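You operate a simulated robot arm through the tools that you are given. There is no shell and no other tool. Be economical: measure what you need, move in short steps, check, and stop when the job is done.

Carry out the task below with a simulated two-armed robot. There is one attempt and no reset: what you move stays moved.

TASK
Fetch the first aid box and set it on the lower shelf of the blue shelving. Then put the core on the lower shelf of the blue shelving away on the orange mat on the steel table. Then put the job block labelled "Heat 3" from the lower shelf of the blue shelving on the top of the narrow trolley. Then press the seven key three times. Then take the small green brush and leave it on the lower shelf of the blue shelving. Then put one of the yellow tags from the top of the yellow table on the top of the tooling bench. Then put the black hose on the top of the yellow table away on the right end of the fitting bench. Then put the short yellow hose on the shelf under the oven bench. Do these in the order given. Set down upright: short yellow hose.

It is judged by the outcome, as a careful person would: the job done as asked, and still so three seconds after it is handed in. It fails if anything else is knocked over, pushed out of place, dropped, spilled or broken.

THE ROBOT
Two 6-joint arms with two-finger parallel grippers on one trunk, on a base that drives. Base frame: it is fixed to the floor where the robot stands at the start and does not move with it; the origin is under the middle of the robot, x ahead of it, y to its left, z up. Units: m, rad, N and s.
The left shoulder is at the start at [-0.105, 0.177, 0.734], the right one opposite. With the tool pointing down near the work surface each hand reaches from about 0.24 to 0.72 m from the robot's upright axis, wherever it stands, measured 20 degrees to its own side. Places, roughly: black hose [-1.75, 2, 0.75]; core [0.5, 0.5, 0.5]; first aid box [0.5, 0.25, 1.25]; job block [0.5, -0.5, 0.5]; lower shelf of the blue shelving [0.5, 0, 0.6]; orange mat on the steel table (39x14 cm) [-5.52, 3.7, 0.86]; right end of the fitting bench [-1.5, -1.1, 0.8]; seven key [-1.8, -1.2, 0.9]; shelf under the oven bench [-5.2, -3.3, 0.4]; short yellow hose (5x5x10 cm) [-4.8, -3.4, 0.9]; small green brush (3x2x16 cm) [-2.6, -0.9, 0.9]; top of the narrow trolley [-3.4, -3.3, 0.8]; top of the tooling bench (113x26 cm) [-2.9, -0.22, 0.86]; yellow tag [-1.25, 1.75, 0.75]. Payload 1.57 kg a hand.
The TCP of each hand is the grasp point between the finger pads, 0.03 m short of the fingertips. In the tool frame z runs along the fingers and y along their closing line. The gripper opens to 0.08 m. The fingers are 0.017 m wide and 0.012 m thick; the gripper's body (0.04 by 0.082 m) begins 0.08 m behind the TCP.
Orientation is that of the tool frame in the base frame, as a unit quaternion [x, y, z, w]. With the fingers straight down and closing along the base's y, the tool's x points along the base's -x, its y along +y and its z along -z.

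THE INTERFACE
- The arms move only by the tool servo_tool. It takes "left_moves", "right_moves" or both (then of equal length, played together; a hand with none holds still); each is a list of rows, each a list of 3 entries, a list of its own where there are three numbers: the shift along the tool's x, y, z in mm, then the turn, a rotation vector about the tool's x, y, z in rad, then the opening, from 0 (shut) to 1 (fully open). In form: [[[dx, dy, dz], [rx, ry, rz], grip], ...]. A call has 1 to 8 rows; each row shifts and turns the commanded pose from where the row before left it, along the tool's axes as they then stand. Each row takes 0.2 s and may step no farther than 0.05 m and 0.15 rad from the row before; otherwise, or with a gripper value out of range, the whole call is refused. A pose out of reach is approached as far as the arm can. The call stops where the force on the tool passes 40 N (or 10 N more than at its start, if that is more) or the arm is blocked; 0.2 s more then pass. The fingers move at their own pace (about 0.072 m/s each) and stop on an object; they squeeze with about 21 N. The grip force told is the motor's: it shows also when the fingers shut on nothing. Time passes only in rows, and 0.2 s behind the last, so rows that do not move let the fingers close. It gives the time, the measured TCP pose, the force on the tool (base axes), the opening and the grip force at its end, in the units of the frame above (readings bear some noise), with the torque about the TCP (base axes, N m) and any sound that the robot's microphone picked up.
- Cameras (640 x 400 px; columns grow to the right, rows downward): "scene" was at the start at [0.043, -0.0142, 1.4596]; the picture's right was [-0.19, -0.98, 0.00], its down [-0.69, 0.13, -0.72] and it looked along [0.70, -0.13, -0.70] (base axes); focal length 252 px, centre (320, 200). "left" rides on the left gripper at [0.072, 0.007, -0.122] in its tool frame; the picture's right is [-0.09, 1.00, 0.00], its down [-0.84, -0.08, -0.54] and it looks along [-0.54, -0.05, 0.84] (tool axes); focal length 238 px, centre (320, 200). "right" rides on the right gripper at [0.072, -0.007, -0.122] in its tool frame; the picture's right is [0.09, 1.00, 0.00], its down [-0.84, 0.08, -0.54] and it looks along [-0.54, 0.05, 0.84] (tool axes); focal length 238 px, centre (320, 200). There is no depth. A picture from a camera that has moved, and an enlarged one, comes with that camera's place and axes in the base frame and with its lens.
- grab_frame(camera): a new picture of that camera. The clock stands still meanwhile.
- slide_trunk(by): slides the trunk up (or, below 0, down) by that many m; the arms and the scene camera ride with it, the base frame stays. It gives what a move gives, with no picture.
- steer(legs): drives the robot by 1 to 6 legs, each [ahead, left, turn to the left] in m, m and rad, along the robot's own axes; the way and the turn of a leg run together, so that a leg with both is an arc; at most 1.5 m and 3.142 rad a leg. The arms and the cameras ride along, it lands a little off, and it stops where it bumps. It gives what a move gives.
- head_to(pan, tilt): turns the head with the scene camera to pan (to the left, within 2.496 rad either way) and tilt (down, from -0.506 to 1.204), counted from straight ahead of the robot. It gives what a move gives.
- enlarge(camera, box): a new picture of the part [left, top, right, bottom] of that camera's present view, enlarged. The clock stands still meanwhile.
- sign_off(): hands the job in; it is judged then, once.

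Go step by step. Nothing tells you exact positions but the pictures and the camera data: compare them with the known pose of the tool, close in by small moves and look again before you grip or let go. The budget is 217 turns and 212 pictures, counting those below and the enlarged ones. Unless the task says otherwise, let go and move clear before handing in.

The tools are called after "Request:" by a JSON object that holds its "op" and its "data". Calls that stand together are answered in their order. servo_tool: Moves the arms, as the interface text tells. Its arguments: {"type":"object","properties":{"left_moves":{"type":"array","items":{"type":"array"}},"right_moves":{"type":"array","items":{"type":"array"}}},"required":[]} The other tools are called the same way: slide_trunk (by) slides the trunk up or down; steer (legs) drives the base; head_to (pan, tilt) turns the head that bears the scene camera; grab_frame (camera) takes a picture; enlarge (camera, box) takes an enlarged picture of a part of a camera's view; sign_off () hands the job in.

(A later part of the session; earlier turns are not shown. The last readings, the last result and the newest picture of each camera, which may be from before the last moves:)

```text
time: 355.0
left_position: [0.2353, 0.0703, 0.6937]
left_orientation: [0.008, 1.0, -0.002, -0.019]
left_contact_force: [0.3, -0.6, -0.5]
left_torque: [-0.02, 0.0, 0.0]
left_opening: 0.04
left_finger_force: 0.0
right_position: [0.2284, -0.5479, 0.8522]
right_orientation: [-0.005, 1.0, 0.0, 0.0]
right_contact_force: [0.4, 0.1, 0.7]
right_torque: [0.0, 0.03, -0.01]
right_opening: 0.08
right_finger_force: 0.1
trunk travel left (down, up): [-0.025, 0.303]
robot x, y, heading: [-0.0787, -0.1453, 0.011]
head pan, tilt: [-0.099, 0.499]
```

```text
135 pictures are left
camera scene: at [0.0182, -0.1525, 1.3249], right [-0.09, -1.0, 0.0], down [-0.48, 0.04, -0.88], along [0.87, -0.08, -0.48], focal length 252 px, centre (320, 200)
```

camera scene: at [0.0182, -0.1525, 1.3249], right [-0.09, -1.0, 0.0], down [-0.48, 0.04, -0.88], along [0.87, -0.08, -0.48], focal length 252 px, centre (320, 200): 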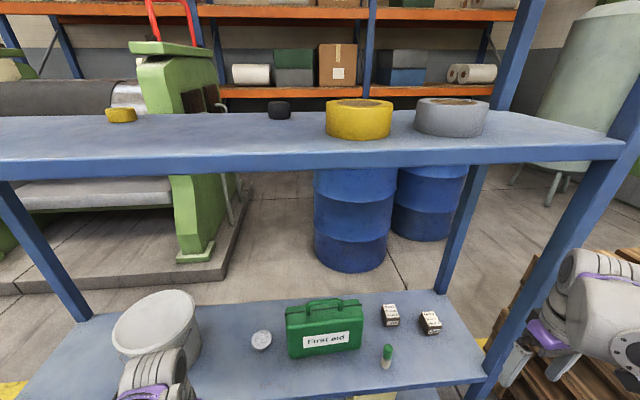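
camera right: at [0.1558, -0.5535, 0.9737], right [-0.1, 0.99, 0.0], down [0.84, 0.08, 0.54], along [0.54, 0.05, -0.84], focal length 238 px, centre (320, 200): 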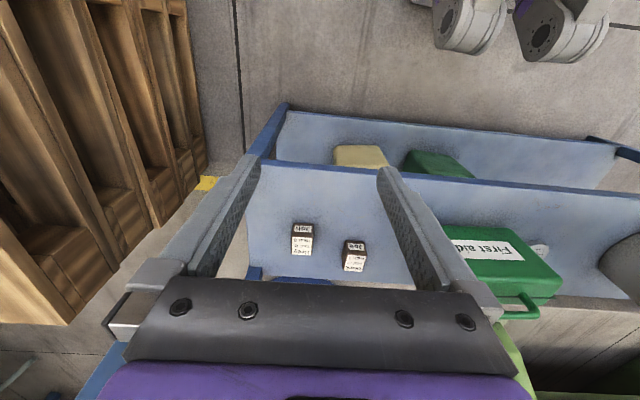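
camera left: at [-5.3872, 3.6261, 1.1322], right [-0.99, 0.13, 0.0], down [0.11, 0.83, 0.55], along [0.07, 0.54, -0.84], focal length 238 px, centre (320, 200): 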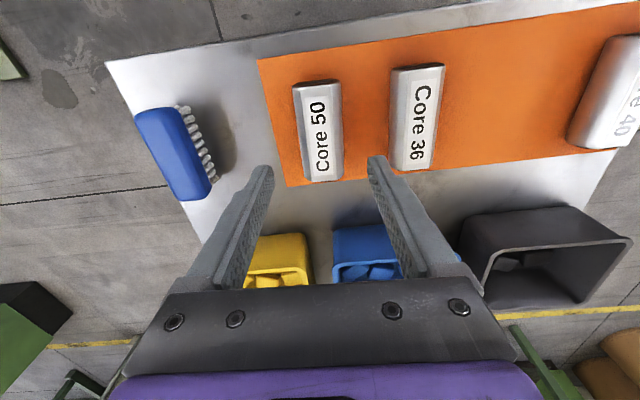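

The Heat 3 block is at about (0.50, −0.56). I extend the right hand into the shelf, keeping clear of the post, and look.

Request:
{"op": "enlarge", "data": {"camera": "right", "box": [260, 190, 400, 278]}}

Request:
{"op": "servo_tool", "data": {"right_moves": [[[-40, 8, 0], [0, 0, 0], 1], [[-40, 6, 0], [0, 0, 0], 1], [[-40, 0, 0], [0, 0, 0], 1], [[-40, 0, 10], [0, 0, 0], 1]]}}

Request:
{"op": "grab_frame", "data": {"camera": "right"}}

Request:
{"op": "grab_frame", "data": {"camera": "scene"}}

```text
4.55 times, centred on (330, 234) of right
camera zoom: at [0.1558, -0.5535, 0.9737], right [-0.1, 0.99, 0.0], down [0.84, 0.08, 0.54], along [0.54, 0.05, -0.84], focal length 1083 px, centre (274, 46)
```

zoom: 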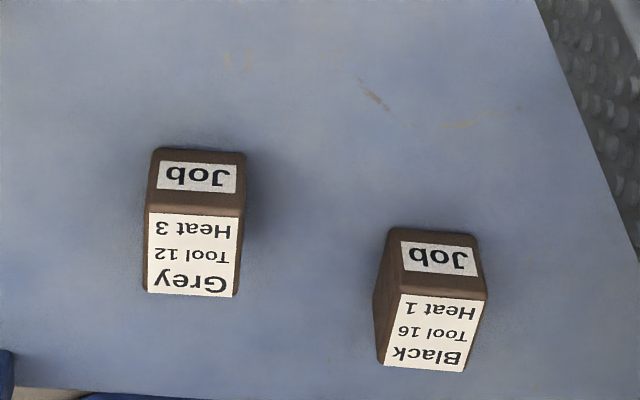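

```text
time: 356.0
left_position: [0.2355, 0.0718, 0.6932]
left_orientation: [0.009, 1.0, -0.002, -0.019]
left_contact_force: [0.2, 1.0, -0.3]
left_torque: [-0.03, -0.01, 0.01]
left_opening: 0.0398
left_finger_force: 0.0
right_position: [0.389, -0.5319, 0.841]
right_orientation: [-0.004, 1.0, 0.0, 0.0]
right_contact_force: [0.7, 0.5, 0.1]
right_torque: [0.01, -0.01, 0.04]
right_opening: 0.08
right_finger_force: 0.0
trunk travel left (down, up): [-0.025, 0.303]
robot x, y, heading: [-0.0759, -0.1436, 0.003]
head pan, tilt: [-0.099, 0.499]
```

```text
133 pictures are left
camera right: at [0.3168, -0.5382, 0.9631], right [-0.1, 0.99, 0.0], down [0.84, 0.08, 0.54], along [0.54, 0.05, -0.84], focal length 238 px, centre (320, 200)
```

right: 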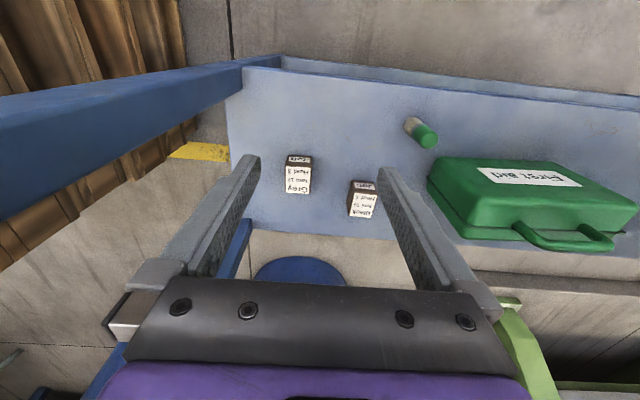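

```text
132 pictures are left
camera scene: at [0.0185, -0.1526, 1.3249], right [-0.09, -1.0, 0.0], down [-0.48, 0.04, -0.88], along [0.87, -0.08, -0.48], focal length 252 px, centre (320, 200)
```

scene: 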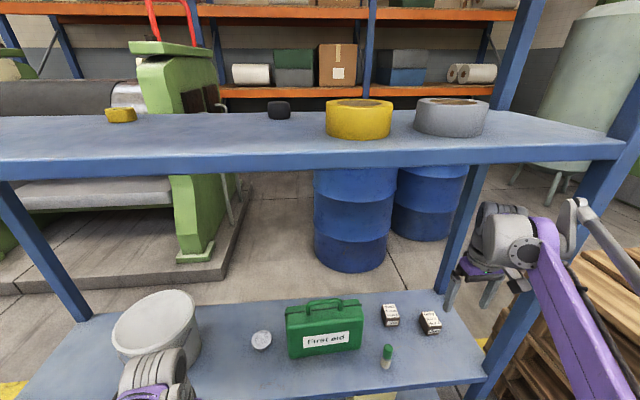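

The right forearm swings close outside the post, so this reach isn't safe. I pull back, lift the left hand clear of the bucket, and move the base left so the arm comes in diagonally.

Request:
{"op": "servo_tool", "data": {"left_moves": [[[0, 0, -45], [0, 0, 0], 0.5], [[0, 0, -45], [0, 0, 0], 0.5], [[0, 0, -45], [0, 0, 0], 0.5], [[0, 0, -45], [0, 0, 0], 0.5], [[0, 0, -45], [0, 0, 0], 0.5]], "right_moves": [[[40, 0, 0], [0, 0, 0], 1], [[40, 5, 0], [0, 0, 0], 1], [[40, 10, 0], [0, 0, 0], 1], [[30, 20, 0], [0, 0, 0], 1], [[0, 30, 0], [0, 0, 0], 1]]}}

Request:
{"op": "steer", "data": {"legs": [[0, 0.16, 0]]}}

Request:
{"op": "servo_tool", "data": {"right_moves": [[[-40, 0, 0], [0, 0, 0], 1], [[-40, 0, 0], [0, 0, 0], 1], [[-40, 0, 0], [0, 0, 0], 1], [[-40, -20, 0], [0, 0, 0], 1], [[-40, -20, 0], [0, 0, 0], 1]]}}

Request:
{"op": "grab_frame", "data": {"camera": "scene"}}

Request:
{"op": "grab_frame", "data": {"camera": "right"}}

```text
time: 357.2
left_position: [0.2433, 0.0705, 0.9173]
left_orientation: [0.009, 1.0, -0.003, -0.018]
left_contact_force: [0.2, -0.1, -0.3]
left_torque: [0.0, 0.0, 0.02]
left_opening: 0.04
left_finger_force: 0.1
right_position: [0.2387, -0.4675, 0.8411]
right_orientation: [-0.004, 1.0, 0.0, 0.0]
right_contact_force: [0.6, 0.0, 0.0]
right_torque: [0.0, 0.01, 0.03]
right_opening: 0.0802
right_finger_force: 0.1
trunk travel left (down, up): [-0.025, 0.303]
robot x, y, heading: [-0.0777, -0.1423, 0.012]
head pan, tilt: [-0.099, 0.499]
```

```text
time: 359.2
left_position: [0.2413, 0.2317, 0.9183]
left_orientation: [0.009, 1.0, -0.003, -0.018]
left_contact_force: [0.6, -0.1, -1.0]
left_torque: [-0.03, 0.0, 0.0]
left_opening: 0.04
left_finger_force: 0.0
right_position: [0.2364, -0.3068, 0.8422]
right_orientation: [-0.004, 1.0, -0.001, 0.0]
right_contact_force: [0.2, 0.1, -0.1]
right_torque: [-0.01, 0.01, -0.03]
right_opening: 0.0799
right_finger_force: 0.1
trunk travel left (down, up): [-0.025, 0.303]
robot x, y, heading: [-0.0737, 0.015, 0.012]
head pan, tilt: [-0.099, 0.499]
```

```text
time: 360.4
left_position: [0.2424, 0.2317, 0.9176]
left_orientation: [0.009, 1.0, -0.002, -0.019]
left_contact_force: [0.6, -0.1, 0.1]
left_torque: [-0.02, 0.0, 0.02]
left_opening: 0.0398
left_finger_force: 0.1
right_position: [0.4362, -0.3429, 0.8417]
right_orientation: [-0.005, 1.0, 0.0, 0.0]
right_contact_force: [-0.2, -0.5, -1.0]
right_torque: [-0.04, 0.04, 0.0]
right_opening: 0.08
right_finger_force: 0.1
trunk travel left (down, up): [-0.025, 0.303]
robot x, y, heading: [-0.0793, 0.0195, 0.01]
head pan, tilt: [-0.099, 0.499]
```

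```text
131 pictures are left
camera scene: at [0.0173, 0.0074, 1.3249], right [-0.09, -1.0, 0.0], down [-0.48, 0.04, -0.88], along [0.87, -0.08, -0.48], focal length 252 px, centre (320, 200)
```

scene: 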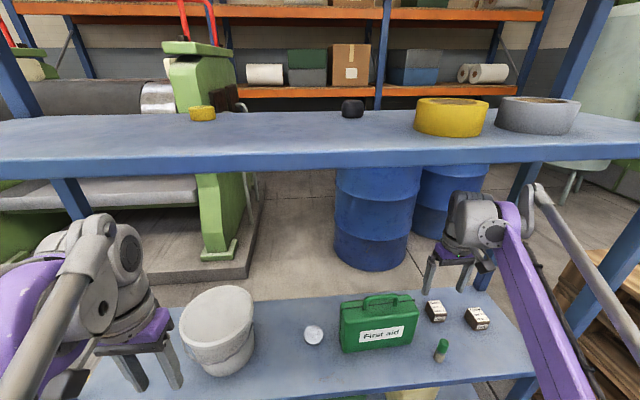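

```text
130 pictures are left
camera right: at [0.3654, -0.348, 0.9642], right [-0.1, 0.99, 0.0], down [0.84, 0.08, 0.54], along [0.54, 0.05, -0.84], focal length 238 px, centre (320, 200)
```

right: 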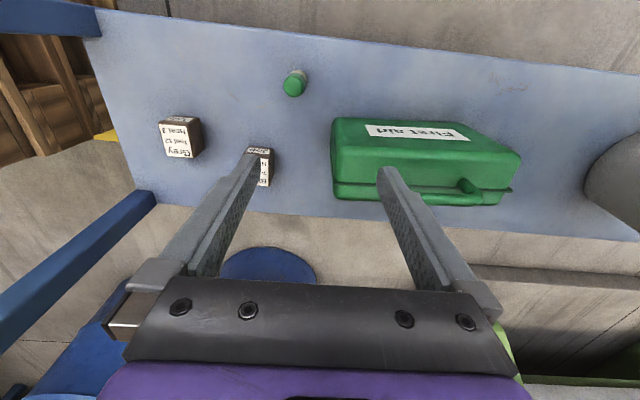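

The arm now enters left of the post. I nudge the base a little and bring the hand over the Heat 3 block.

Request:
{"op": "steer", "data": {"legs": [[0.04, -0.05, 0]]}}

Request:
{"op": "servo_tool", "data": {"right_moves": [[[-10, -40, 0], [0, 0, 0], 1], [[-10, -40, 0], [0, 0, 0], 1], [[-5, -40, 10], [0, 0, 0], 1], [[0, -40, 20], [0, 0, 0], 1]]}}

Request:
{"op": "grab_frame", "data": {"camera": "scene"}}

Request:
{"op": "grab_frame", "data": {"camera": "right"}}

```text
time: 361.6
left_position: [0.2825, 0.183, 0.9179]
left_orientation: [0.009, 1.0, -0.003, -0.018]
left_contact_force: [0.0, -1.3, 0.9]
left_torque: [-0.02, 0.02, -0.01]
left_opening: 0.04
left_finger_force: 0.0
right_position: [0.4765, -0.3909, 0.8423]
right_orientation: [-0.004, 1.0, -0.001, 0.0]
right_contact_force: [0.1, -0.3, 0.5]
right_torque: [0.02, 0.01, -0.03]
right_opening: 0.0799
right_finger_force: 0.1
trunk travel left (down, up): [-0.025, 0.303]
robot x, y, heading: [-0.0389, -0.0301, 0.009]
head pan, tilt: [-0.099, 0.499]
```

```text
time: 362.6
left_position: [0.2819, 0.1842, 0.9176]
left_orientation: [0.009, 1.0, -0.003, -0.018]
left_contact_force: [-0.6, 0.9, -0.6]
left_torque: [0.01, -0.03, 0.02]
left_opening: 0.0398
left_finger_force: 0.1
right_position: [0.494, -0.5502, 0.8057]
right_orientation: [-0.005, 1.0, 0.0, 0.0]
right_contact_force: [0.3, -0.6, 0.0]
right_torque: [0.0, -0.02, -0.03]
right_opening: 0.0802
right_finger_force: 0.1
right hand out of reach, approached as far as the arm can: row 3
trunk travel left (down, up): [-0.025, 0.303]
robot x, y, heading: [-0.039, -0.0318, 0.003]
head pan, tilt: [-0.099, 0.499]
```

```text
129 pictures are left
camera scene: at [0.0566, -0.0414, 1.3249], right [-0.09, -1.0, 0.0], down [-0.48, 0.04, -0.88], along [0.87, -0.08, -0.48], focal length 252 px, centre (320, 200)
```

scene: 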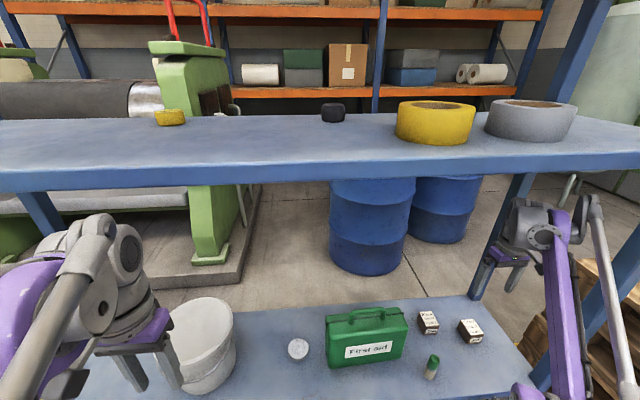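

```text
128 pictures are left
camera right: at [0.4219, -0.5549, 0.9292], right [-0.1, 0.99, 0.0], down [0.84, 0.08, 0.54], along [0.54, 0.06, -0.84], focal length 238 px, centre (320, 200)
```

right: 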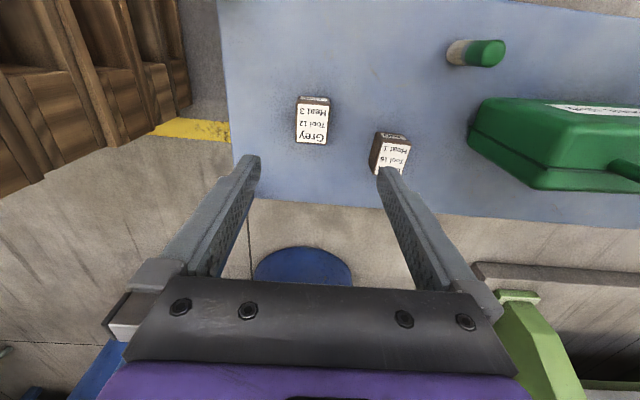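

The block top is at about (0.507, −0.554). I descend onto it.

Request:
{"op": "servo_tool", "data": {"right_moves": [[[-6, -2, 30], [0, 0, 0], 1], [[-6, -2, 40], [0, 0, 0], 1], [[0, 0, 40], [0, 0, 0], 1], [[0, 0, 30], [0, 0, 0], 1]]}}

Request:
{"op": "grab_frame", "data": {"camera": "right"}}

```text
time: 363.6
left_position: [0.2823, 0.1832, 0.9181]
left_orientation: [0.008, 1.0, -0.003, -0.019]
left_contact_force: [0.3, -0.3, -0.1]
left_torque: [-0.01, 0.05, 0.02]
left_opening: 0.0399
left_finger_force: 0.1
right_position: [0.5082, -0.5522, 0.6676]
right_orientation: [-0.004, 1.0, -0.001, 0.0]
right_contact_force: [-0.4, -0.1, 0.2]
right_torque: [0.04, 0.02, 0.02]
right_opening: 0.0801
right_finger_force: 0.2
trunk travel left (down, up): [-0.025, 0.303]
robot x, y, heading: [-0.0421, -0.0334, 0.007]
head pan, tilt: [-0.099, 0.499]
```

```text
127 pictures are left
camera right: at [0.436, -0.5576, 0.7907], right [-0.1, 0.99, 0.0], down [0.84, 0.09, 0.54], along [0.54, 0.05, -0.84], focal length 238 px, centre (320, 200)
```

right: 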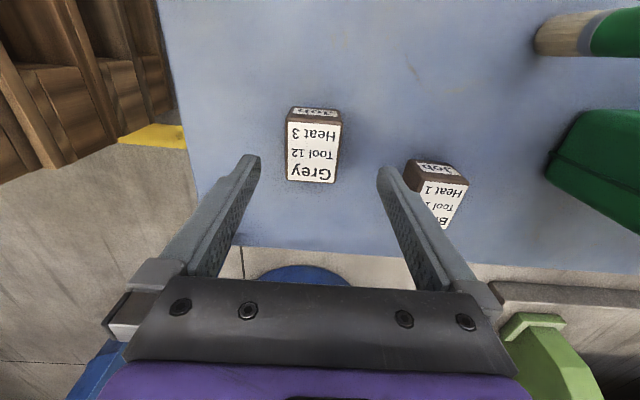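

Request:
{"op": "servo_tool", "data": {"right_moves": [[[0, -5, 0], [0, 0, 0], 0.8], [[0, 0, 30], [0, 0, 0], 0.8], [[0, 0, 30], [0, 0, 0], 0.8], [[0, 0, 10], [0, 0, 0], 0.8]]}}

Request:
{"op": "servo_tool", "data": {"right_moves": [[[0, 0, 0], [0, 0, 0], 0], [[0, 0, 0], [0, 0, 0], 0], [[0, 0, 0], [0, 0, 0], 0], [[0, 0, 0], [0, 0, 0], 0]]}}

Request:
{"op": "servo_tool", "data": {"right_moves": [[[0, 0, -2], [0, 0, 0], 0], [[0, 0, -4], [0, 0, 0], 0], [[0, 0, -8], [0, 0, 0], 0], [[0, 0, -12], [0, 0, 0], 0], [[0, 0, -15], [0, 0, 0], 0], [[0, 0, -15], [0, 0, 0], 0], [[0, 0, -15], [0, 0, 0], 0], [[0, 0, -10], [0, 0, 0], 0]]}}

Request:
{"op": "grab_frame", "data": {"camera": "right"}}

```text
time: 364.6
left_position: [0.2818, 0.1823, 0.9178]
left_orientation: [0.008, 1.0, -0.002, -0.018]
left_contact_force: [-0.6, 0.0, 0.9]
left_torque: [0.0, -0.03, -0.01]
left_opening: 0.0401
left_finger_force: 0.0
right_position: [0.5271, -0.5641, 0.6104]
right_orientation: [-0.005, 1.0, 0.0, -0.001]
right_contact_force: [-0.6, -0.1, -0.6]
right_torque: [-0.01, 0.01, 0.01]
right_opening: 0.0639
right_finger_force: 0.0
right hand out of reach, approached as far as the arm can: row 2, 3, 4
trunk travel left (down, up): [-0.025, 0.303]
robot x, y, heading: [-0.0376, -0.0327, 0.005]
head pan, tilt: [-0.099, 0.499]
```

```text
time: 365.6
left_position: [0.2818, 0.1828, 0.918]
left_orientation: [0.009, 1.0, -0.003, -0.018]
left_contact_force: [0.2, 0.1, -0.8]
left_torque: [0.0, 0.02, -0.02]
left_opening: 0.04
left_finger_force: 0.1
right_position: [0.528, -0.5672, 0.6093]
right_orientation: [-0.004, 1.0, 0.001, -0.001]
right_contact_force: [0.4, 0.1, -0.6]
right_torque: [0.02, -0.01, 0.01]
right_opening: 0.0459
right_finger_force: 20.7
trunk travel left (down, up): [-0.025, 0.303]
robot x, y, heading: [-0.0423, -0.0327, 0.004]
head pan, tilt: [-0.099, 0.499]
```

```text
time: 367.4
left_position: [0.2819, 0.1829, 0.9185]
left_orientation: [0.008, 1.0, -0.002, -0.018]
left_contact_force: [-0.2, 0.0, 0.0]
left_torque: [-0.02, 0.01, -0.01]
left_opening: 0.0398
left_finger_force: 0.1
right_position: [0.5285, -0.5657, 0.6908]
right_orientation: [-0.004, 1.0, 0.0, 0.0]
right_contact_force: [0.4, 0.9, -0.5]
right_torque: [0.01, -0.01, 0.0]
right_opening: 0.0458
right_finger_force: 20.9
trunk travel left (down, up): [-0.025, 0.303]
robot x, y, heading: [-0.039, -0.0324, 0.015]
head pan, tilt: [-0.099, 0.499]
```

```text
126 pictures are left
camera right: at [0.4559, -0.5707, 0.8132], right [-0.1, 0.99, 0.0], down [0.84, 0.08, 0.54], along [0.54, 0.05, -0.84], focal length 238 px, centre (320, 200)
```

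right: 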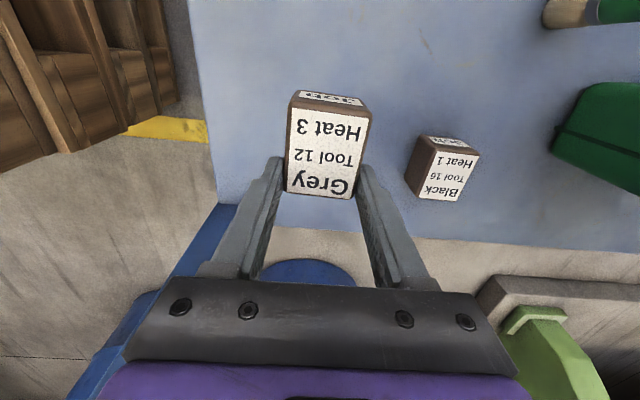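

Held. I raise it, swing inward from the post and back out of the shelf.

Request:
{"op": "servo_tool", "data": {"right_moves": [[[0, 0, -30], [0, 0, 0], 0], [[0, 0, -40], [0, 0, 0], 0], [[0, 0, -40], [0, 0, 0], 0], [[0, 0, -30], [0, 0, 0], 0], [[0, 40, 0], [0, 0, 0], 0], [[0, 40, 0], [0, 0, 0], 0], [[10, 40, 0], [0, 0, 0], 0], [[30, 20, 0], [0, 0, 0], 0]]}}

Request:
{"op": "steer", "data": {"legs": [[-0.55, 0, 0]]}}

Request:
{"op": "grab_frame", "data": {"camera": "right"}}

Request:
{"op": "grab_frame", "data": {"camera": "scene"}}

```text
time: 369.1
left_position: [0.2813, 0.183, 0.9163]
left_orientation: [0.009, 1.0, -0.002, -0.019]
left_contact_force: [0.9, 0.1, 0.4]
left_torque: [0.02, -0.01, -0.02]
left_opening: 0.0401
left_finger_force: 0.1
right_position: [0.5056, -0.43, 0.8068]
right_orientation: [-0.004, 1.0, 0.001, -0.002]
right_contact_force: [0.0, 0.2, -1.4]
right_torque: [0.02, 0.0, 0.01]
right_opening: 0.0459
right_finger_force: 20.8
right hand out of reach, approached as far as the arm can: row 2, 3, 4, 7, 8
trunk travel left (down, up): [-0.025, 0.303]
robot x, y, heading: [-0.0386, -0.0365, 0.007]
head pan, tilt: [-0.099, 0.499]
```

```text
time: 372.3
left_position: [-0.2741, 0.179, 0.9184]
left_orientation: [-0.002, 1.0, -0.003, -0.018]
left_contact_force: [-0.6, 0.4, 0.1]
left_torque: [-0.04, -0.01, -0.01]
left_opening: 0.0399
left_finger_force: 0.1
right_position: [-0.0389, -0.4293, 0.8084]
right_orientation: [-0.016, 1.0, 0.0, 0.0]
right_contact_force: [0.0, 0.2, -1.1]
right_torque: [0.01, -0.02, 0.03]
right_opening: 0.0454
right_finger_force: 20.5
trunk travel left (down, up): [-0.025, 0.303]
robot x, y, heading: [-0.5893, -0.044, 0.029]
head pan, tilt: [-0.099, 0.499]
```

```text
125 pictures are left
camera right: at [-0.1106, -0.4362, 0.9304], right [-0.12, 0.99, 0.0], down [0.83, 0.1, 0.54], along [0.54, 0.07, -0.84], focal length 238 px, centre (320, 200)
```

right: 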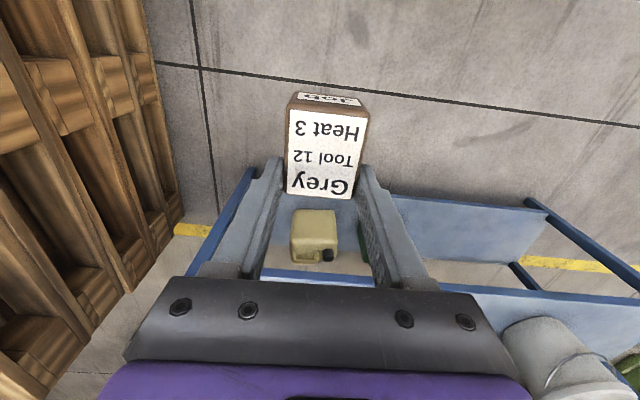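

```text
124 pictures are left
camera scene: at [-0.4957, -0.0492, 1.325], right [-0.07, -1.0, 0.0], down [-0.48, 0.03, -0.88], along [0.88, -0.06, -0.48], focal length 252 px, centre (320, 200)
```

scene: 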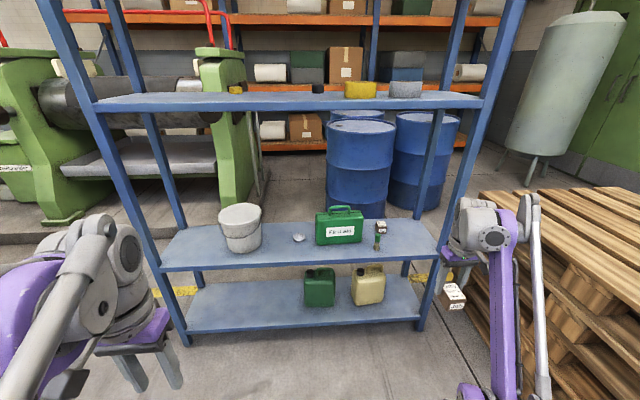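

The block is out safely. Next the narrow trolley near (−3.4, −3.3); I look to the right to find the passage between the pallets and the fitting bench.

Request:
{"op": "head_to", "data": {"pan": -1.9, "tilt": 0.45}}

Request:
{"op": "grab_frame", "data": {"camera": "scene"}}

```text
time: 374.1
left_position: [-0.2744, 0.1781, 0.9191]
left_orientation: [-0.002, 1.0, -0.003, -0.018]
left_contact_force: [0.2, 0.5, -0.3]
left_torque: [0.01, -0.03, 0.0]
left_opening: 0.0399
left_finger_force: 0.0
right_position: [-0.0387, -0.4303, 0.8084]
right_orientation: [-0.014, 1.0, 0.0, -0.001]
right_contact_force: [-1.3, -0.3, -0.8]
right_torque: [-0.03, -0.01, -0.02]
right_opening: 0.0456
right_finger_force: 21.3
trunk travel left (down, up): [-0.025, 0.303]
robot x, y, heading: [-0.5907, -0.0424, 0.031]
head pan, tilt: [-1.901, 0.45]
```

```text
123 pictures are left
camera scene: at [-0.6133, -0.1307, 1.3294], right [-0.96, 0.3, 0.0], down [0.13, 0.42, -0.9], along [-0.27, -0.86, -0.44], focal length 252 px, centre (320, 200)
```

scene: 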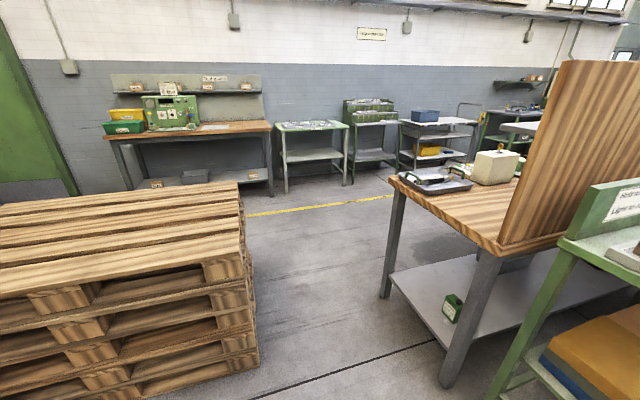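

The passage is 0.83 m wide; with the trunk raised my elbows clear both bench and pallets. I tuck the right hand, raise the trunk, turn to face −y and shift over.

Request:
{"op": "servo_tool", "data": {"right_moves": [[[30, 30, -5], [0, 0, 0], 0], [[30, 30, -5], [0, 0, 0], 0], [[30, 30, 0], [0, 0, 0], 0], [[30, 30, 0], [0, 0, 0], 0], [[30, 30, 0], [0, 0, 0], 0]]}}

Request:
{"op": "slide_trunk", "data": {"by": 0.3}}

Request:
{"op": "steer", "data": {"legs": [[0, 0, -1.6], [0, -0.3, 0]]}}

Request:
{"op": "head_to", "data": {"pan": 0, "tilt": 0.6}}

Request:
{"op": "grab_frame", "data": {"camera": "scene"}}

```text
time: 375.3
left_position: [-0.275, 0.1796, 0.9185]
left_orientation: [-0.002, 1.0, -0.002, -0.018]
left_contact_force: [0.2, -0.4, -0.6]
left_torque: [-0.01, 0.0, -0.02]
left_opening: 0.04
left_finger_force: 0.1
right_position: [-0.0349, -0.323, 0.8735]
right_orientation: [-0.015, 1.0, 0.0, -0.001]
right_contact_force: [0.5, -0.3, -1.0]
right_torque: [-0.02, 0.02, 0.0]
right_opening: 0.0455
right_finger_force: 21.4
right hand out of reach, approached as far as the arm can: row 1, 2, 3, 4, 5
trunk travel left (down, up): [-0.025, 0.303]
robot x, y, heading: [-0.5926, -0.0423, 0.027]
head pan, tilt: [-1.901, 0.45]
```

```text
time: 378.3
left_position: [-0.2761, 0.1792, 1.2173]
left_orientation: [-0.002, 1.0, -0.002, -0.018]
left_contact_force: [-0.3, 0.3, -0.2]
left_torque: [-0.01, 0.01, -0.01]
left_opening: 0.0401
left_finger_force: 0.0
right_position: [-0.0147, -0.3241, 1.2144]
right_orientation: [-0.015, 0.999, 0.001, 0.032]
right_contact_force: [-0.1, 0.0, -2.3]
right_torque: [0.02, -0.02, 0.02]
right_opening: 0.0452
right_finger_force: 21.3
trunk travel left (down, up): [-0.325, 0.003]
robot x, y, heading: [-0.5903, -0.0423, 0.03]
head pan, tilt: [-1.901, 0.45]
```

```text
time: 385.4
left_position: [-0.677, -0.3676, 1.2175]
left_orientation: [0.715, 0.699, 0.011, -0.016]
left_contact_force: [-0.3, -0.5, -0.5]
left_torque: [-0.03, -0.02, 0.03]
left_opening: 0.0401
left_finger_force: 0.1
right_position: [-1.1862, -0.6145, 1.2154]
right_orientation: [0.705, 0.708, -0.022, 0.022]
right_contact_force: [0.2, 0.0, -0.1]
right_torque: [-0.03, -0.01, -0.02]
right_opening: 0.0454
right_finger_force: 21.2
trunk travel left (down, up): [-0.325, 0.003]
robot x, y, heading: [-0.8902, -0.0436, -1.565]
head pan, tilt: [-1.901, 0.45]
```

```text
time: 387.3
left_position: [-0.677, -0.3691, 1.2178]
left_orientation: [0.715, 0.699, 0.012, -0.015]
left_contact_force: [0.8, 0.5, -0.4]
left_torque: [0.0, -0.01, -0.01]
left_opening: 0.0398
left_finger_force: 0.0
right_position: [-1.1856, -0.6155, 1.2157]
right_orientation: [0.706, 0.708, -0.022, 0.022]
right_contact_force: [0.4, 0.7, -1.0]
right_torque: [-0.04, 0.01, 0.02]
right_opening: 0.0455
right_finger_force: 20.9
trunk travel left (down, up): [-0.325, 0.003]
robot x, y, heading: [-0.8926, -0.0469, -1.574]
head pan, tilt: [0.0, 0.6]
```

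```text
122 pictures are left
camera scene: at [-0.8927, -0.0899, 1.6277], right [-1.0, 0.0, 0.0], down [0.0, 0.56, -0.83], along [0.0, -0.83, -0.56], focal length 252 px, centre (320, 200)
```

scene: 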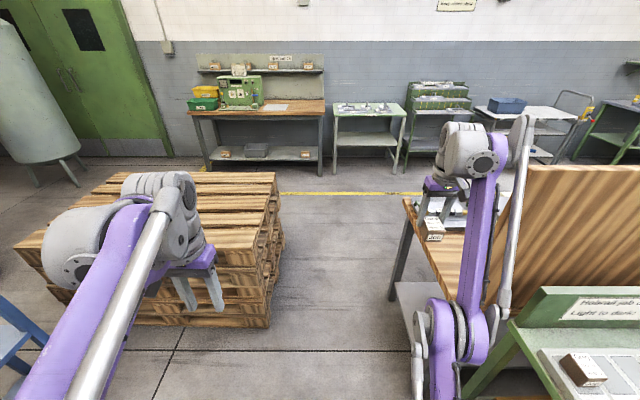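

Request:
{"op": "steer", "data": {"legs": [[1.2, 0.02, 0], [0.85, 0, 0], [0, 0, -1.571], [1.3, 0, 0]]}}

Request:
{"op": "head_to", "data": {"pan": 0.3, "tilt": 0.5}}

Request:
{"op": "grab_frame", "data": {"camera": "scene"}}

```text
time: 407.3
left_position: [-2.4359, -2.2995, 1.2184]
left_orientation: [1.0, -0.009, 0.018, -0.002]
left_contact_force: [0.3, -0.3, 0.0]
left_torque: [-0.01, 0.03, 0.02]
left_opening: 0.0402
left_finger_force: 0.1
right_position: [-2.6849, -1.7916, 1.2149]
right_orientation: [1.0, 0.005, -0.031, 0.0]
right_contact_force: [0.1, -0.7, -1.6]
right_torque: [0.02, 0.01, -0.01]
right_opening: 0.045
right_finger_force: 20.6
trunk travel left (down, up): [-0.325, 0.003]
robot x, y, heading: [-2.1133, -2.0848, -3.138]
head pan, tilt: [0.0, 0.6]
```

```text
time: 408.1
left_position: [-2.4344, -2.2991, 1.2193]
left_orientation: [1.0, -0.01, 0.019, -0.003]
left_contact_force: [0.8, 0.0, 0.4]
left_torque: [0.05, 0.03, 0.0]
left_opening: 0.04
left_finger_force: 0.2
right_position: [-2.6848, -1.7918, 1.215]
right_orientation: [1.0, 0.006, -0.031, -0.001]
right_contact_force: [0.3, 0.0, -0.3]
right_torque: [-0.01, 0.01, -0.02]
right_opening: 0.0453
right_finger_force: 21.1
trunk travel left (down, up): [-0.325, 0.003]
robot x, y, heading: [-2.1136, -2.0864, -3.133]
head pan, tilt: [0.3, 0.499]
```

```text
121 pictures are left
camera scene: at [-2.1591, -2.1096, 1.6367], right [-0.3, 0.95, 0.0], down [0.46, 0.14, -0.88], along [-0.84, -0.27, -0.48], focal length 252 px, centre (320, 200)
```

scene: 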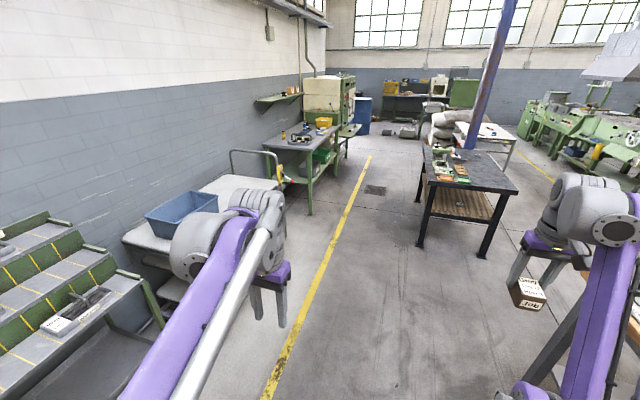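

The trolley (grey top, blue bin, handle) is ahead on the left against the wall. I drive alongside and turn to face it.

Request:
{"op": "steer", "data": {"legs": [[0.95, 0, 0], [0, 0, 1.565]]}}

Request:
{"op": "head_to", "data": {"pan": -0.1, "tilt": 0.7}}

Request:
{"op": "grab_frame", "data": {"camera": "scene"}}

```text
time: 416.8
left_position: [-2.8489, -2.4155, 1.2178]
left_orientation: [0.713, 0.701, 0.011, -0.014]
left_contact_force: [0.3, 0.3, 0.6]
left_torque: [0.04, -0.02, 0.04]
left_opening: 0.04
left_finger_force: 0.1
right_position: [-3.3552, -2.6629, 1.2151]
right_orientation: [0.704, 0.71, -0.022, 0.023]
right_contact_force: [0.1, -0.4, 0.3]
right_torque: [-0.01, 0.0, -0.01]
right_opening: 0.0453
right_finger_force: 20.7
trunk travel left (down, up): [-0.325, 0.003]
robot x, y, heading: [-3.0633, -2.0924, -1.564]
head pan, tilt: [0.3, 0.499]
```

```text
time: 417.7
left_position: [-2.8476, -2.4148, 1.2178]
left_orientation: [0.714, 0.7, 0.011, -0.016]
left_contact_force: [-0.6, 0.6, -0.2]
left_torque: [0.01, 0.0, 0.01]
left_opening: 0.04
left_finger_force: 0.1
right_position: [-3.3557, -2.6645, 1.2149]
right_orientation: [0.703, 0.71, -0.022, 0.023]
right_contact_force: [0.5, -0.8, 0.1]
right_torque: [0.01, -0.02, 0.0]
right_opening: 0.0452
right_finger_force: 21.1
trunk travel left (down, up): [-0.325, 0.003]
robot x, y, heading: [-3.0619, -2.0922, -1.561]
head pan, tilt: [-0.099, 0.7]
```

```text
120 pictures are left
camera scene: at [-3.0734, -2.1331, 1.6191], right [-1.0, 0.09, 0.0], down [0.06, 0.64, -0.77], along [-0.07, -0.76, -0.64], focal length 252 px, centre (320, 200)
```

scene: 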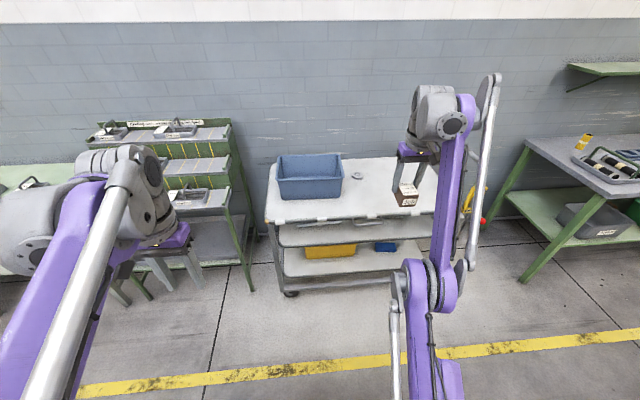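

The trolley top spans x −2.9…−3.7, y −2.97…−3.4; the middle is free. I drive forward, level the hand and look.

Request:
{"op": "steer", "data": {"legs": [[0.45, 0, 0]]}}

Request:
{"op": "servo_tool", "data": {"right_moves": [[[0, 0, 30], [0, 0.032, 0], 0], [[0, 0, 40], [0, 0.032, 0], 0], [[0, 0, 40], [0, 0, 0], 0], [[0, 0, 40], [0, 0, 0], 0], [[0, 0, 40], [0, 0, 0], 0], [[0, 0, 40], [0, 0, 0], 0]]}}

Request:
{"op": "grab_frame", "data": {"camera": "right"}}

Request:
{"op": "grab_frame", "data": {"camera": "scene"}}

```text
time: 420.4
left_position: [-2.8449, -2.8638, 1.2181]
left_orientation: [0.714, 0.7, 0.011, -0.015]
left_contact_force: [-0.4, 0.3, 0.2]
left_torque: [0.02, 0.01, 0.03]
left_opening: 0.04
left_finger_force: 0.1
right_position: [-3.3553, -3.1126, 1.2151]
right_orientation: [0.706, 0.708, -0.023, 0.023]
right_contact_force: [0.2, 0.0, -1.7]
right_torque: [0.02, -0.01, -0.03]
right_opening: 0.0454
right_finger_force: 21.1
trunk travel left (down, up): [-0.325, 0.003]
robot x, y, heading: [-3.0607, -2.5453, -1.565]
head pan, tilt: [-0.099, 0.7]
```

```text
time: 421.8
left_position: [-2.8454, -2.8643, 1.2188]
left_orientation: [0.714, 0.7, 0.012, -0.016]
left_contact_force: [-0.2, 0.1, -0.1]
left_torque: [0.01, 0.03, -0.02]
left_opening: 0.0399
left_finger_force: 0.0
right_position: [-3.355, -3.1231, 1.0998]
right_orientation: [0.704, 0.71, 0.0, -0.001]
right_contact_force: [-0.6, -0.6, -1.2]
right_torque: [-0.03, 0.0, -0.02]
right_opening: 0.0452
right_finger_force: 21.1
right hand out of reach, approached as far as the arm can: row 3, 4, 5, 6
trunk travel left (down, up): [-0.325, 0.003]
robot x, y, heading: [-3.058, -2.543, -1.561]
head pan, tilt: [-0.099, 0.7]
```

```text
119 pictures are left
camera right: at [-3.3614, -3.0498, 1.2229], right [1.0, 0.1, 0.0], down [0.08, -0.84, 0.54], along [0.05, -0.54, -0.84], focal length 238 px, centre (320, 200)
```

right: 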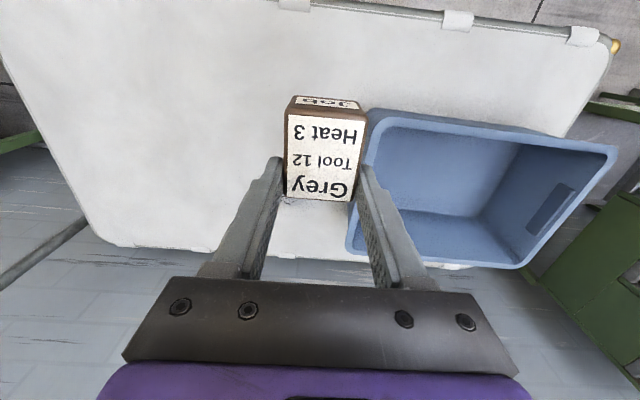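

```text
118 pictures are left
camera scene: at [-3.0703, -2.5827, 1.619], right [-1.0, 0.09, 0.0], down [0.06, 0.64, -0.76], along [-0.07, -0.76, -0.64], focal length 252 px, centre (320, 200)
```

scene: 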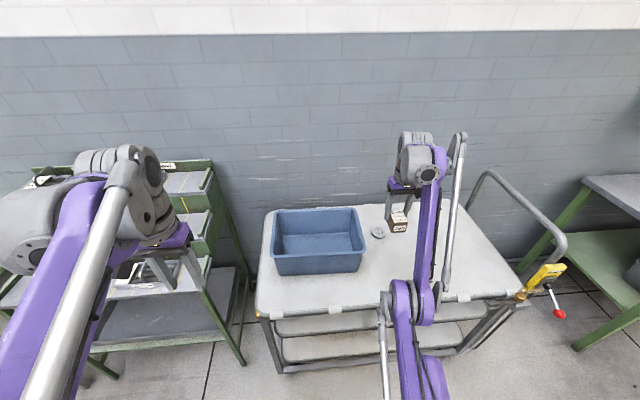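

The bin is too close to the fingers, so I shift the base 0.13 m to the right and lower the trunk.

Request:
{"op": "steer", "data": {"legs": [[0, -0.14, 0]]}}

Request:
{"op": "slide_trunk", "data": {"by": -0.2}}

Request:
{"op": "grab_frame", "data": {"camera": "right"}}

Request:
{"op": "grab_frame", "data": {"camera": "scene"}}

```text
time: 423.7
left_position: [-2.9852, -2.8645, 1.218]
left_orientation: [0.714, 0.699, 0.011, -0.015]
left_contact_force: [-0.4, 0.3, 0.5]
left_torque: [0.01, 0.02, 0.02]
left_opening: 0.0399
left_finger_force: 0.1
right_position: [-3.4943, -3.1234, 1.1013]
right_orientation: [0.705, 0.71, 0.001, -0.001]
right_contact_force: [0.2, 0.7, -1.5]
right_torque: [-0.01, 0.02, 0.04]
right_opening: 0.0454
right_finger_force: 20.8
trunk travel left (down, up): [-0.325, 0.003]
robot x, y, heading: [-3.2007, -2.546, -1.566]
head pan, tilt: [-0.099, 0.7]
```

```text
time: 425.9
left_position: [-2.9856, -2.8646, 1.0178]
left_orientation: [0.714, 0.7, 0.011, -0.015]
left_contact_force: [0.2, -0.3, 0.6]
left_torque: [-0.01, -0.03, 0.03]
left_opening: 0.0401
left_finger_force: 0.0
right_position: [-3.4946, -3.1252, 0.8997]
right_orientation: [0.705, 0.709, 0.001, -0.001]
right_contact_force: [0.8, 0.4, 0.0]
right_torque: [-0.01, -0.01, 0.05]
right_opening: 0.0454
right_finger_force: 21.3
trunk travel left (down, up): [-0.125, 0.203]
robot x, y, heading: [-3.1973, -2.5423, -1.564]
head pan, tilt: [-0.099, 0.7]
```

```text
117 pictures are left
camera right: at [-3.5012, -3.0506, 1.0232], right [1.0, 0.1, 0.0], down [0.08, -0.84, 0.54], along [0.05, -0.54, -0.84], focal length 238 px, centre (320, 200)
```

right: 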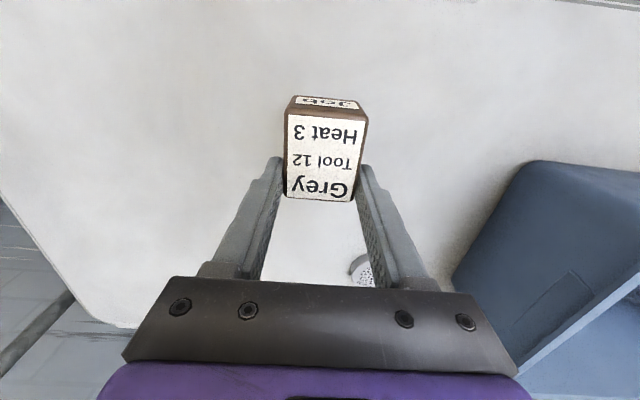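

```text
116 pictures are left
camera scene: at [-3.2099, -2.5998, 1.4151], right [-1.0, 0.09, 0.0], down [0.06, 0.64, -0.76], along [-0.07, -0.76, -0.64], focal length 252 px, centre (320, 200)
```

scene: 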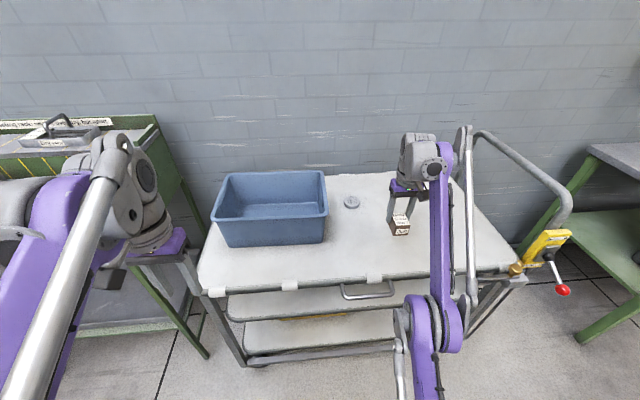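

Clear space beneath the block. I lower it to contact.

Request:
{"op": "servo_tool", "data": {"right_moves": [[[0, 0, 15], [0, 0, 0], 0], [[0, 0, 10], [0, 0, 0], 0]]}}

Request:
{"op": "servo_tool", "data": {"right_moves": [[[0, 0, 5], [0, 0, 0], 0], [[0, 0, 5], [0, 0, 0], 0]]}}

Request:
{"op": "servo_tool", "data": {"right_moves": [[[0, 0, 4], [0, 0, 0], 0], [[0, 0, 4], [0, 0, 0], 0]]}}

Request:
{"op": "servo_tool", "data": {"right_moves": [[[0, 0, 4], [0, 0, 0], 0]]}}

Request:
{"op": "grab_frame", "data": {"camera": "right"}}

```text
time: 426.5
left_position: [-2.984, -2.8651, 1.0185]
left_orientation: [0.715, 0.699, 0.011, -0.015]
left_contact_force: [-0.4, 0.2, -0.9]
left_torque: [0.0, -0.06, -0.04]
left_opening: 0.0398
left_finger_force: 0.2
right_position: [-3.4933, -3.1228, 0.8756]
right_orientation: [0.705, 0.71, 0.0, -0.001]
right_contact_force: [0.1, 0.0, -0.4]
right_torque: [-0.02, -0.01, 0.0]
right_opening: 0.0452
right_finger_force: 21.2
trunk travel left (down, up): [-0.125, 0.203]
robot x, y, heading: [-3.2018, -2.5459, -1.567]
head pan, tilt: [-0.099, 0.7]
```

```text
time: 427.1
left_position: [-2.9858, -2.8655, 1.0175]
left_orientation: [0.714, 0.7, 0.011, -0.015]
left_contact_force: [-0.5, -0.3, -0.3]
left_torque: [-0.01, -0.01, -0.01]
left_opening: 0.0399
left_finger_force: 0.2
right_position: [-3.4944, -3.1235, 0.8649]
right_orientation: [0.705, 0.71, 0.001, -0.001]
right_contact_force: [-0.1, 0.1, -1.2]
right_torque: [-0.05, 0.0, -0.01]
right_opening: 0.0451
right_finger_force: 20.6
trunk travel left (down, up): [-0.125, 0.203]
robot x, y, heading: [-3.2006, -2.5457, -1.564]
head pan, tilt: [-0.099, 0.7]
```

```text
time: 427.7
left_position: [-2.9843, -2.8652, 1.0187]
left_orientation: [0.715, 0.699, 0.011, -0.015]
left_contact_force: [0.8, -0.8, -0.4]
left_torque: [0.0, -0.03, -0.03]
left_opening: 0.0398
left_finger_force: 0.0
right_position: [-3.4937, -3.124, 0.8571]
right_orientation: [0.705, 0.709, 0.0, 0.0]
right_contact_force: [0.3, 0.0, -0.9]
right_torque: [0.0, -0.01, -0.04]
right_opening: 0.0452
right_finger_force: 21.4
trunk travel left (down, up): [-0.125, 0.203]
robot x, y, heading: [-3.1992, -2.5423, -1.561]
head pan, tilt: [-0.099, 0.7]
```

```text
time: 428.1
left_position: [-2.9862, -2.8673, 1.0176]
left_orientation: [0.715, 0.699, 0.011, -0.015]
left_contact_force: [0.3, -0.8, -0.8]
left_torque: [0.01, 0.01, -0.01]
left_opening: 0.0401
left_finger_force: 0.1
right_position: [-3.4928, -3.1246, 0.8534]
right_orientation: [0.705, 0.709, 0.0, 0.0]
right_contact_force: [-0.4, 0.2, -0.9]
right_torque: [-0.03, -0.01, 0.01]
right_opening: 0.0453
right_finger_force: 20.8
trunk travel left (down, up): [-0.125, 0.203]
robot x, y, heading: [-3.2039, -2.5469, -1.564]
head pan, tilt: [-0.099, 0.7]
```

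```text
115 pictures are left
camera right: at [-3.5009, -3.0507, 0.9761], right [1.0, 0.1, 0.0], down [0.08, -0.84, 0.54], along [0.05, -0.54, -0.84], focal length 238 px, centre (320, 200)
```

right: 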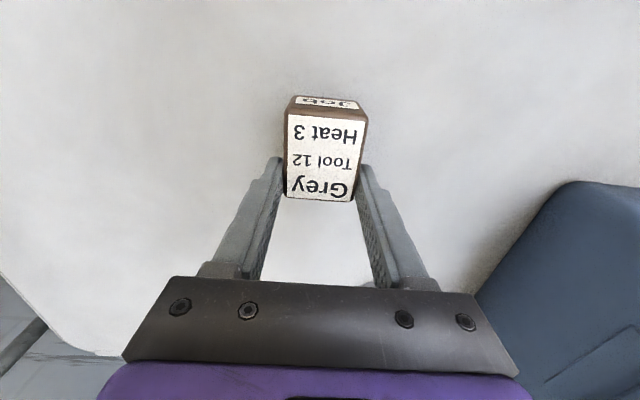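

Request:
{"op": "servo_tool", "data": {"right_moves": [[[0, 0, 4], [0, 0, 0], 0]]}}

Request:
{"op": "servo_tool", "data": {"right_moves": [[[0, 0, 4], [0, 0, 0], 0]]}}

Request:
{"op": "servo_tool", "data": {"right_moves": [[[0, 0, 4], [0, 0, 0], 0]]}}

Request:
{"op": "servo_tool", "data": {"right_moves": [[[0, 0, 3], [0, 0, 0], 0]]}}

```text
time: 428.5
left_position: [-2.9846, -2.8648, 1.0188]
left_orientation: [0.714, 0.7, 0.011, -0.015]
left_contact_force: [0.5, 0.1, -0.4]
left_torque: [0.01, 0.02, -0.01]
left_opening: 0.0403
left_finger_force: 0.0
right_position: [-3.4942, -3.1244, 0.8487]
right_orientation: [0.704, 0.71, 0.001, -0.001]
right_contact_force: [0.5, 0.6, -0.7]
right_torque: [-0.05, -0.01, 0.02]
right_opening: 0.0453
right_finger_force: 21.1
trunk travel left (down, up): [-0.125, 0.203]
robot x, y, heading: [-3.2026, -2.5418, -1.565]
head pan, tilt: [-0.099, 0.7]
```

```text
time: 428.9
left_position: [-2.9851, -2.8657, 1.0174]
left_orientation: [0.715, 0.699, 0.011, -0.015]
left_contact_force: [0.9, -0.7, 0.4]
left_torque: [0.02, 0.0, 0.0]
left_opening: 0.04
left_finger_force: 0.0
right_position: [-3.4943, -3.1245, 0.8437]
right_orientation: [0.704, 0.71, 0.0, 0.0]
right_contact_force: [0.0, -0.1, -0.9]
right_torque: [-0.01, 0.03, 0.02]
right_opening: 0.0453
right_finger_force: 21.1
trunk travel left (down, up): [-0.125, 0.203]
robot x, y, heading: [-3.1984, -2.5415, -1.561]
head pan, tilt: [-0.099, 0.7]
```

```text
time: 429.3
left_position: [-2.9855, -2.8647, 1.0187]
left_orientation: [0.714, 0.7, 0.011, -0.015]
left_contact_force: [0.2, -0.3, 0.1]
left_torque: [-0.04, 0.01, -0.01]
left_opening: 0.0399
left_finger_force: 0.0
right_position: [-3.4954, -3.1234, 0.8407]
right_orientation: [0.704, 0.71, 0.001, -0.001]
right_contact_force: [0.2, -0.2, -0.4]
right_torque: [-0.03, 0.01, 0.01]
right_opening: 0.0454
right_finger_force: 21.6
trunk travel left (down, up): [-0.125, 0.203]
robot x, y, heading: [-3.1973, -2.5425, -1.562]
head pan, tilt: [-0.099, 0.7]
```

```text
time: 429.7
left_position: [-2.9849, -2.8655, 1.0184]
left_orientation: [0.714, 0.7, 0.011, -0.015]
left_contact_force: [-0.2, -0.9, 0.0]
left_torque: [0.0, 0.0, 0.03]
left_opening: 0.04
left_finger_force: 0.0
right_position: [-3.4945, -3.1244, 0.8378]
right_orientation: [0.704, 0.71, 0.0, -0.001]
right_contact_force: [-0.1, 0.4, -0.7]
right_torque: [-0.01, -0.03, -0.01]
right_opening: 0.0453
right_finger_force: 20.8
trunk travel left (down, up): [-0.125, 0.203]
robot x, y, heading: [-3.2005, -2.539, -1.567]
head pan, tilt: [-0.099, 0.7]
```

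Request:
{"op": "servo_tool", "data": {"right_moves": [[[0, 0, 3], [0, 0, 0], 0], [[0, 0, 3], [0, 0, 0], 0]]}}

Request:
{"op": "servo_tool", "data": {"right_moves": [[[0, 0, 3], [0, 0, 0], 0]]}}

Request:
{"op": "servo_tool", "data": {"right_moves": [[[0, 0, 3], [0, 0, 0], 0]]}}

Request:
{"op": "servo_tool", "data": {"right_moves": [[[0, 0, 3], [0, 0, 0], 0]]}}

Request:
{"op": "grab_frame", "data": {"camera": "right"}}

```text
time: 430.3
left_position: [-2.9845, -2.8654, 1.018]
left_orientation: [0.714, 0.7, 0.011, -0.014]
left_contact_force: [0.2, 0.0, 0.3]
left_torque: [0.03, -0.02, 0.02]
left_opening: 0.0398
left_finger_force: 0.2
right_position: [-3.4943, -3.1235, 0.8326]
right_orientation: [0.704, 0.71, 0.001, -0.001]
right_contact_force: [0.6, -0.2, -1.3]
right_torque: [-0.03, 0.07, 0.01]
right_opening: 0.0454
right_finger_force: 21.2
trunk travel left (down, up): [-0.125, 0.203]
robot x, y, heading: [-3.2026, -2.5437, -1.564]
head pan, tilt: [-0.099, 0.7]
```

```text
time: 430.7
left_position: [-2.9855, -2.8641, 1.0185]
left_orientation: [0.714, 0.7, 0.011, -0.016]
left_contact_force: [0.3, -0.6, -0.6]
left_torque: [0.0, -0.01, 0.01]
left_opening: 0.04
left_finger_force: 0.0
right_position: [-3.4943, -3.1234, 0.8293]
right_orientation: [0.705, 0.71, 0.0, 0.001]
right_contact_force: [-0.2, -2.5, 4.1]
right_torque: [0.06, 0.03, 0.05]
right_opening: 0.0453
right_finger_force: 20.8
trunk travel left (down, up): [-0.125, 0.203]
robot x, y, heading: [-3.203, -2.544, -1.566]
head pan, tilt: [-0.099, 0.7]
```

```text
time: 431.1
left_position: [-2.9853, -2.8642, 1.0178]
left_orientation: [0.715, 0.699, 0.01, -0.015]
left_contact_force: [0.2, -0.4, -0.5]
left_torque: [-0.02, 0.01, 0.03]
left_opening: 0.0399
left_finger_force: 0.0
right_position: [-3.4946, -3.1222, 0.8271]
right_orientation: [0.705, 0.709, 0.0, 0.0]
right_contact_force: [-2.2, -4.7, 20.0]
right_torque: [-0.08, 0.04, 0.02]
right_opening: 0.0458
right_finger_force: 21.0
trunk travel left (down, up): [-0.125, 0.203]
robot x, y, heading: [-3.2012, -2.543, -1.563]
head pan, tilt: [-0.099, 0.7]
```

```text
time: 431.5
left_position: [-2.9854, -2.8638, 1.0199]
left_orientation: [0.714, 0.699, 0.011, -0.016]
left_contact_force: [0.8, 0.7, -0.4]
left_torque: [-0.01, 0.03, 0.02]
left_opening: 0.04
left_finger_force: 0.1
right_position: [-3.4933, -3.1226, 0.8237]
right_orientation: [0.705, 0.709, 0.0, 0.0]
right_contact_force: [-2.7, -2.1, 20.3]
right_torque: [-0.04, 0.11, 0.02]
right_opening: 0.0458
right_finger_force: 21.1
trunk travel left (down, up): [-0.125, 0.203]
robot x, y, heading: [-3.2004, -2.5403, -1.568]
head pan, tilt: [-0.099, 0.7]
```

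```text
114 pictures are left
camera right: at [-3.5009, -3.0488, 0.9467], right [1.0, 0.1, 0.0], down [0.08, -0.84, 0.54], along [0.05, -0.54, -0.84], focal length 238 px, centre (320, 200)
```

right: 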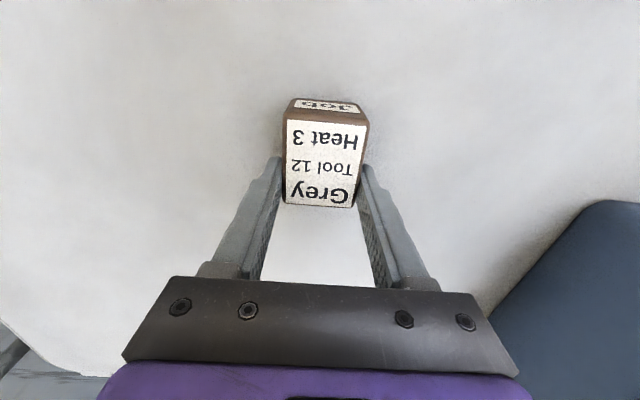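

Block is down. I release and rise.

Request:
{"op": "servo_tool", "data": {"right_moves": [[[0, 0, -3], [0, 0, 0], 0.3], [[0, 0, 0], [0, 0, 0], 0.8], [[0, 0, 0], [0, 0, 0], 0.8], [[0, 0, 0], [0, 0, 0], 0.8], [[0, 0, -15], [0, 0, 0], 0.8], [[0, 0, -40], [0, 0, 0], 0.8], [[0, 0, -45], [0, 0, 0], 0.8], [[0, 0, -45], [0, 0, 0], 0.8]]}}

Request:
{"op": "grab_frame", "data": {"camera": "right"}}

```text
time: 433.3
left_position: [-2.9835, -2.8649, 1.0181]
left_orientation: [0.714, 0.7, 0.011, -0.015]
left_contact_force: [-0.2, 0.5, 0.2]
left_torque: [-0.02, 0.0, -0.02]
left_opening: 0.0402
left_finger_force: 0.0
right_position: [-3.4886, -3.1111, 0.9638]
right_orientation: [0.704, 0.71, 0.0, 0.0]
right_contact_force: [-0.3, -0.3, 0.4]
right_torque: [0.01, -0.01, -0.03]
right_opening: 0.0642
right_finger_force: 0.1
right hand out of reach, approached as far as the arm can: row 8
trunk travel left (down, up): [-0.125, 0.203]
robot x, y, heading: [-3.2011, -2.5449, -1.56]
head pan, tilt: [-0.099, 0.7]
```

```text
113 pictures are left
camera right: at [-3.4957, -3.038, 1.0857], right [1.0, 0.1, 0.0], down [0.08, -0.84, 0.54], along [0.05, -0.54, -0.84], focal length 238 px, centre (320, 200)
```

right: 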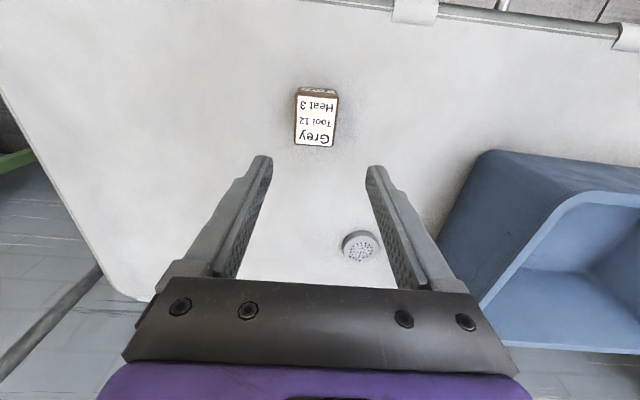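

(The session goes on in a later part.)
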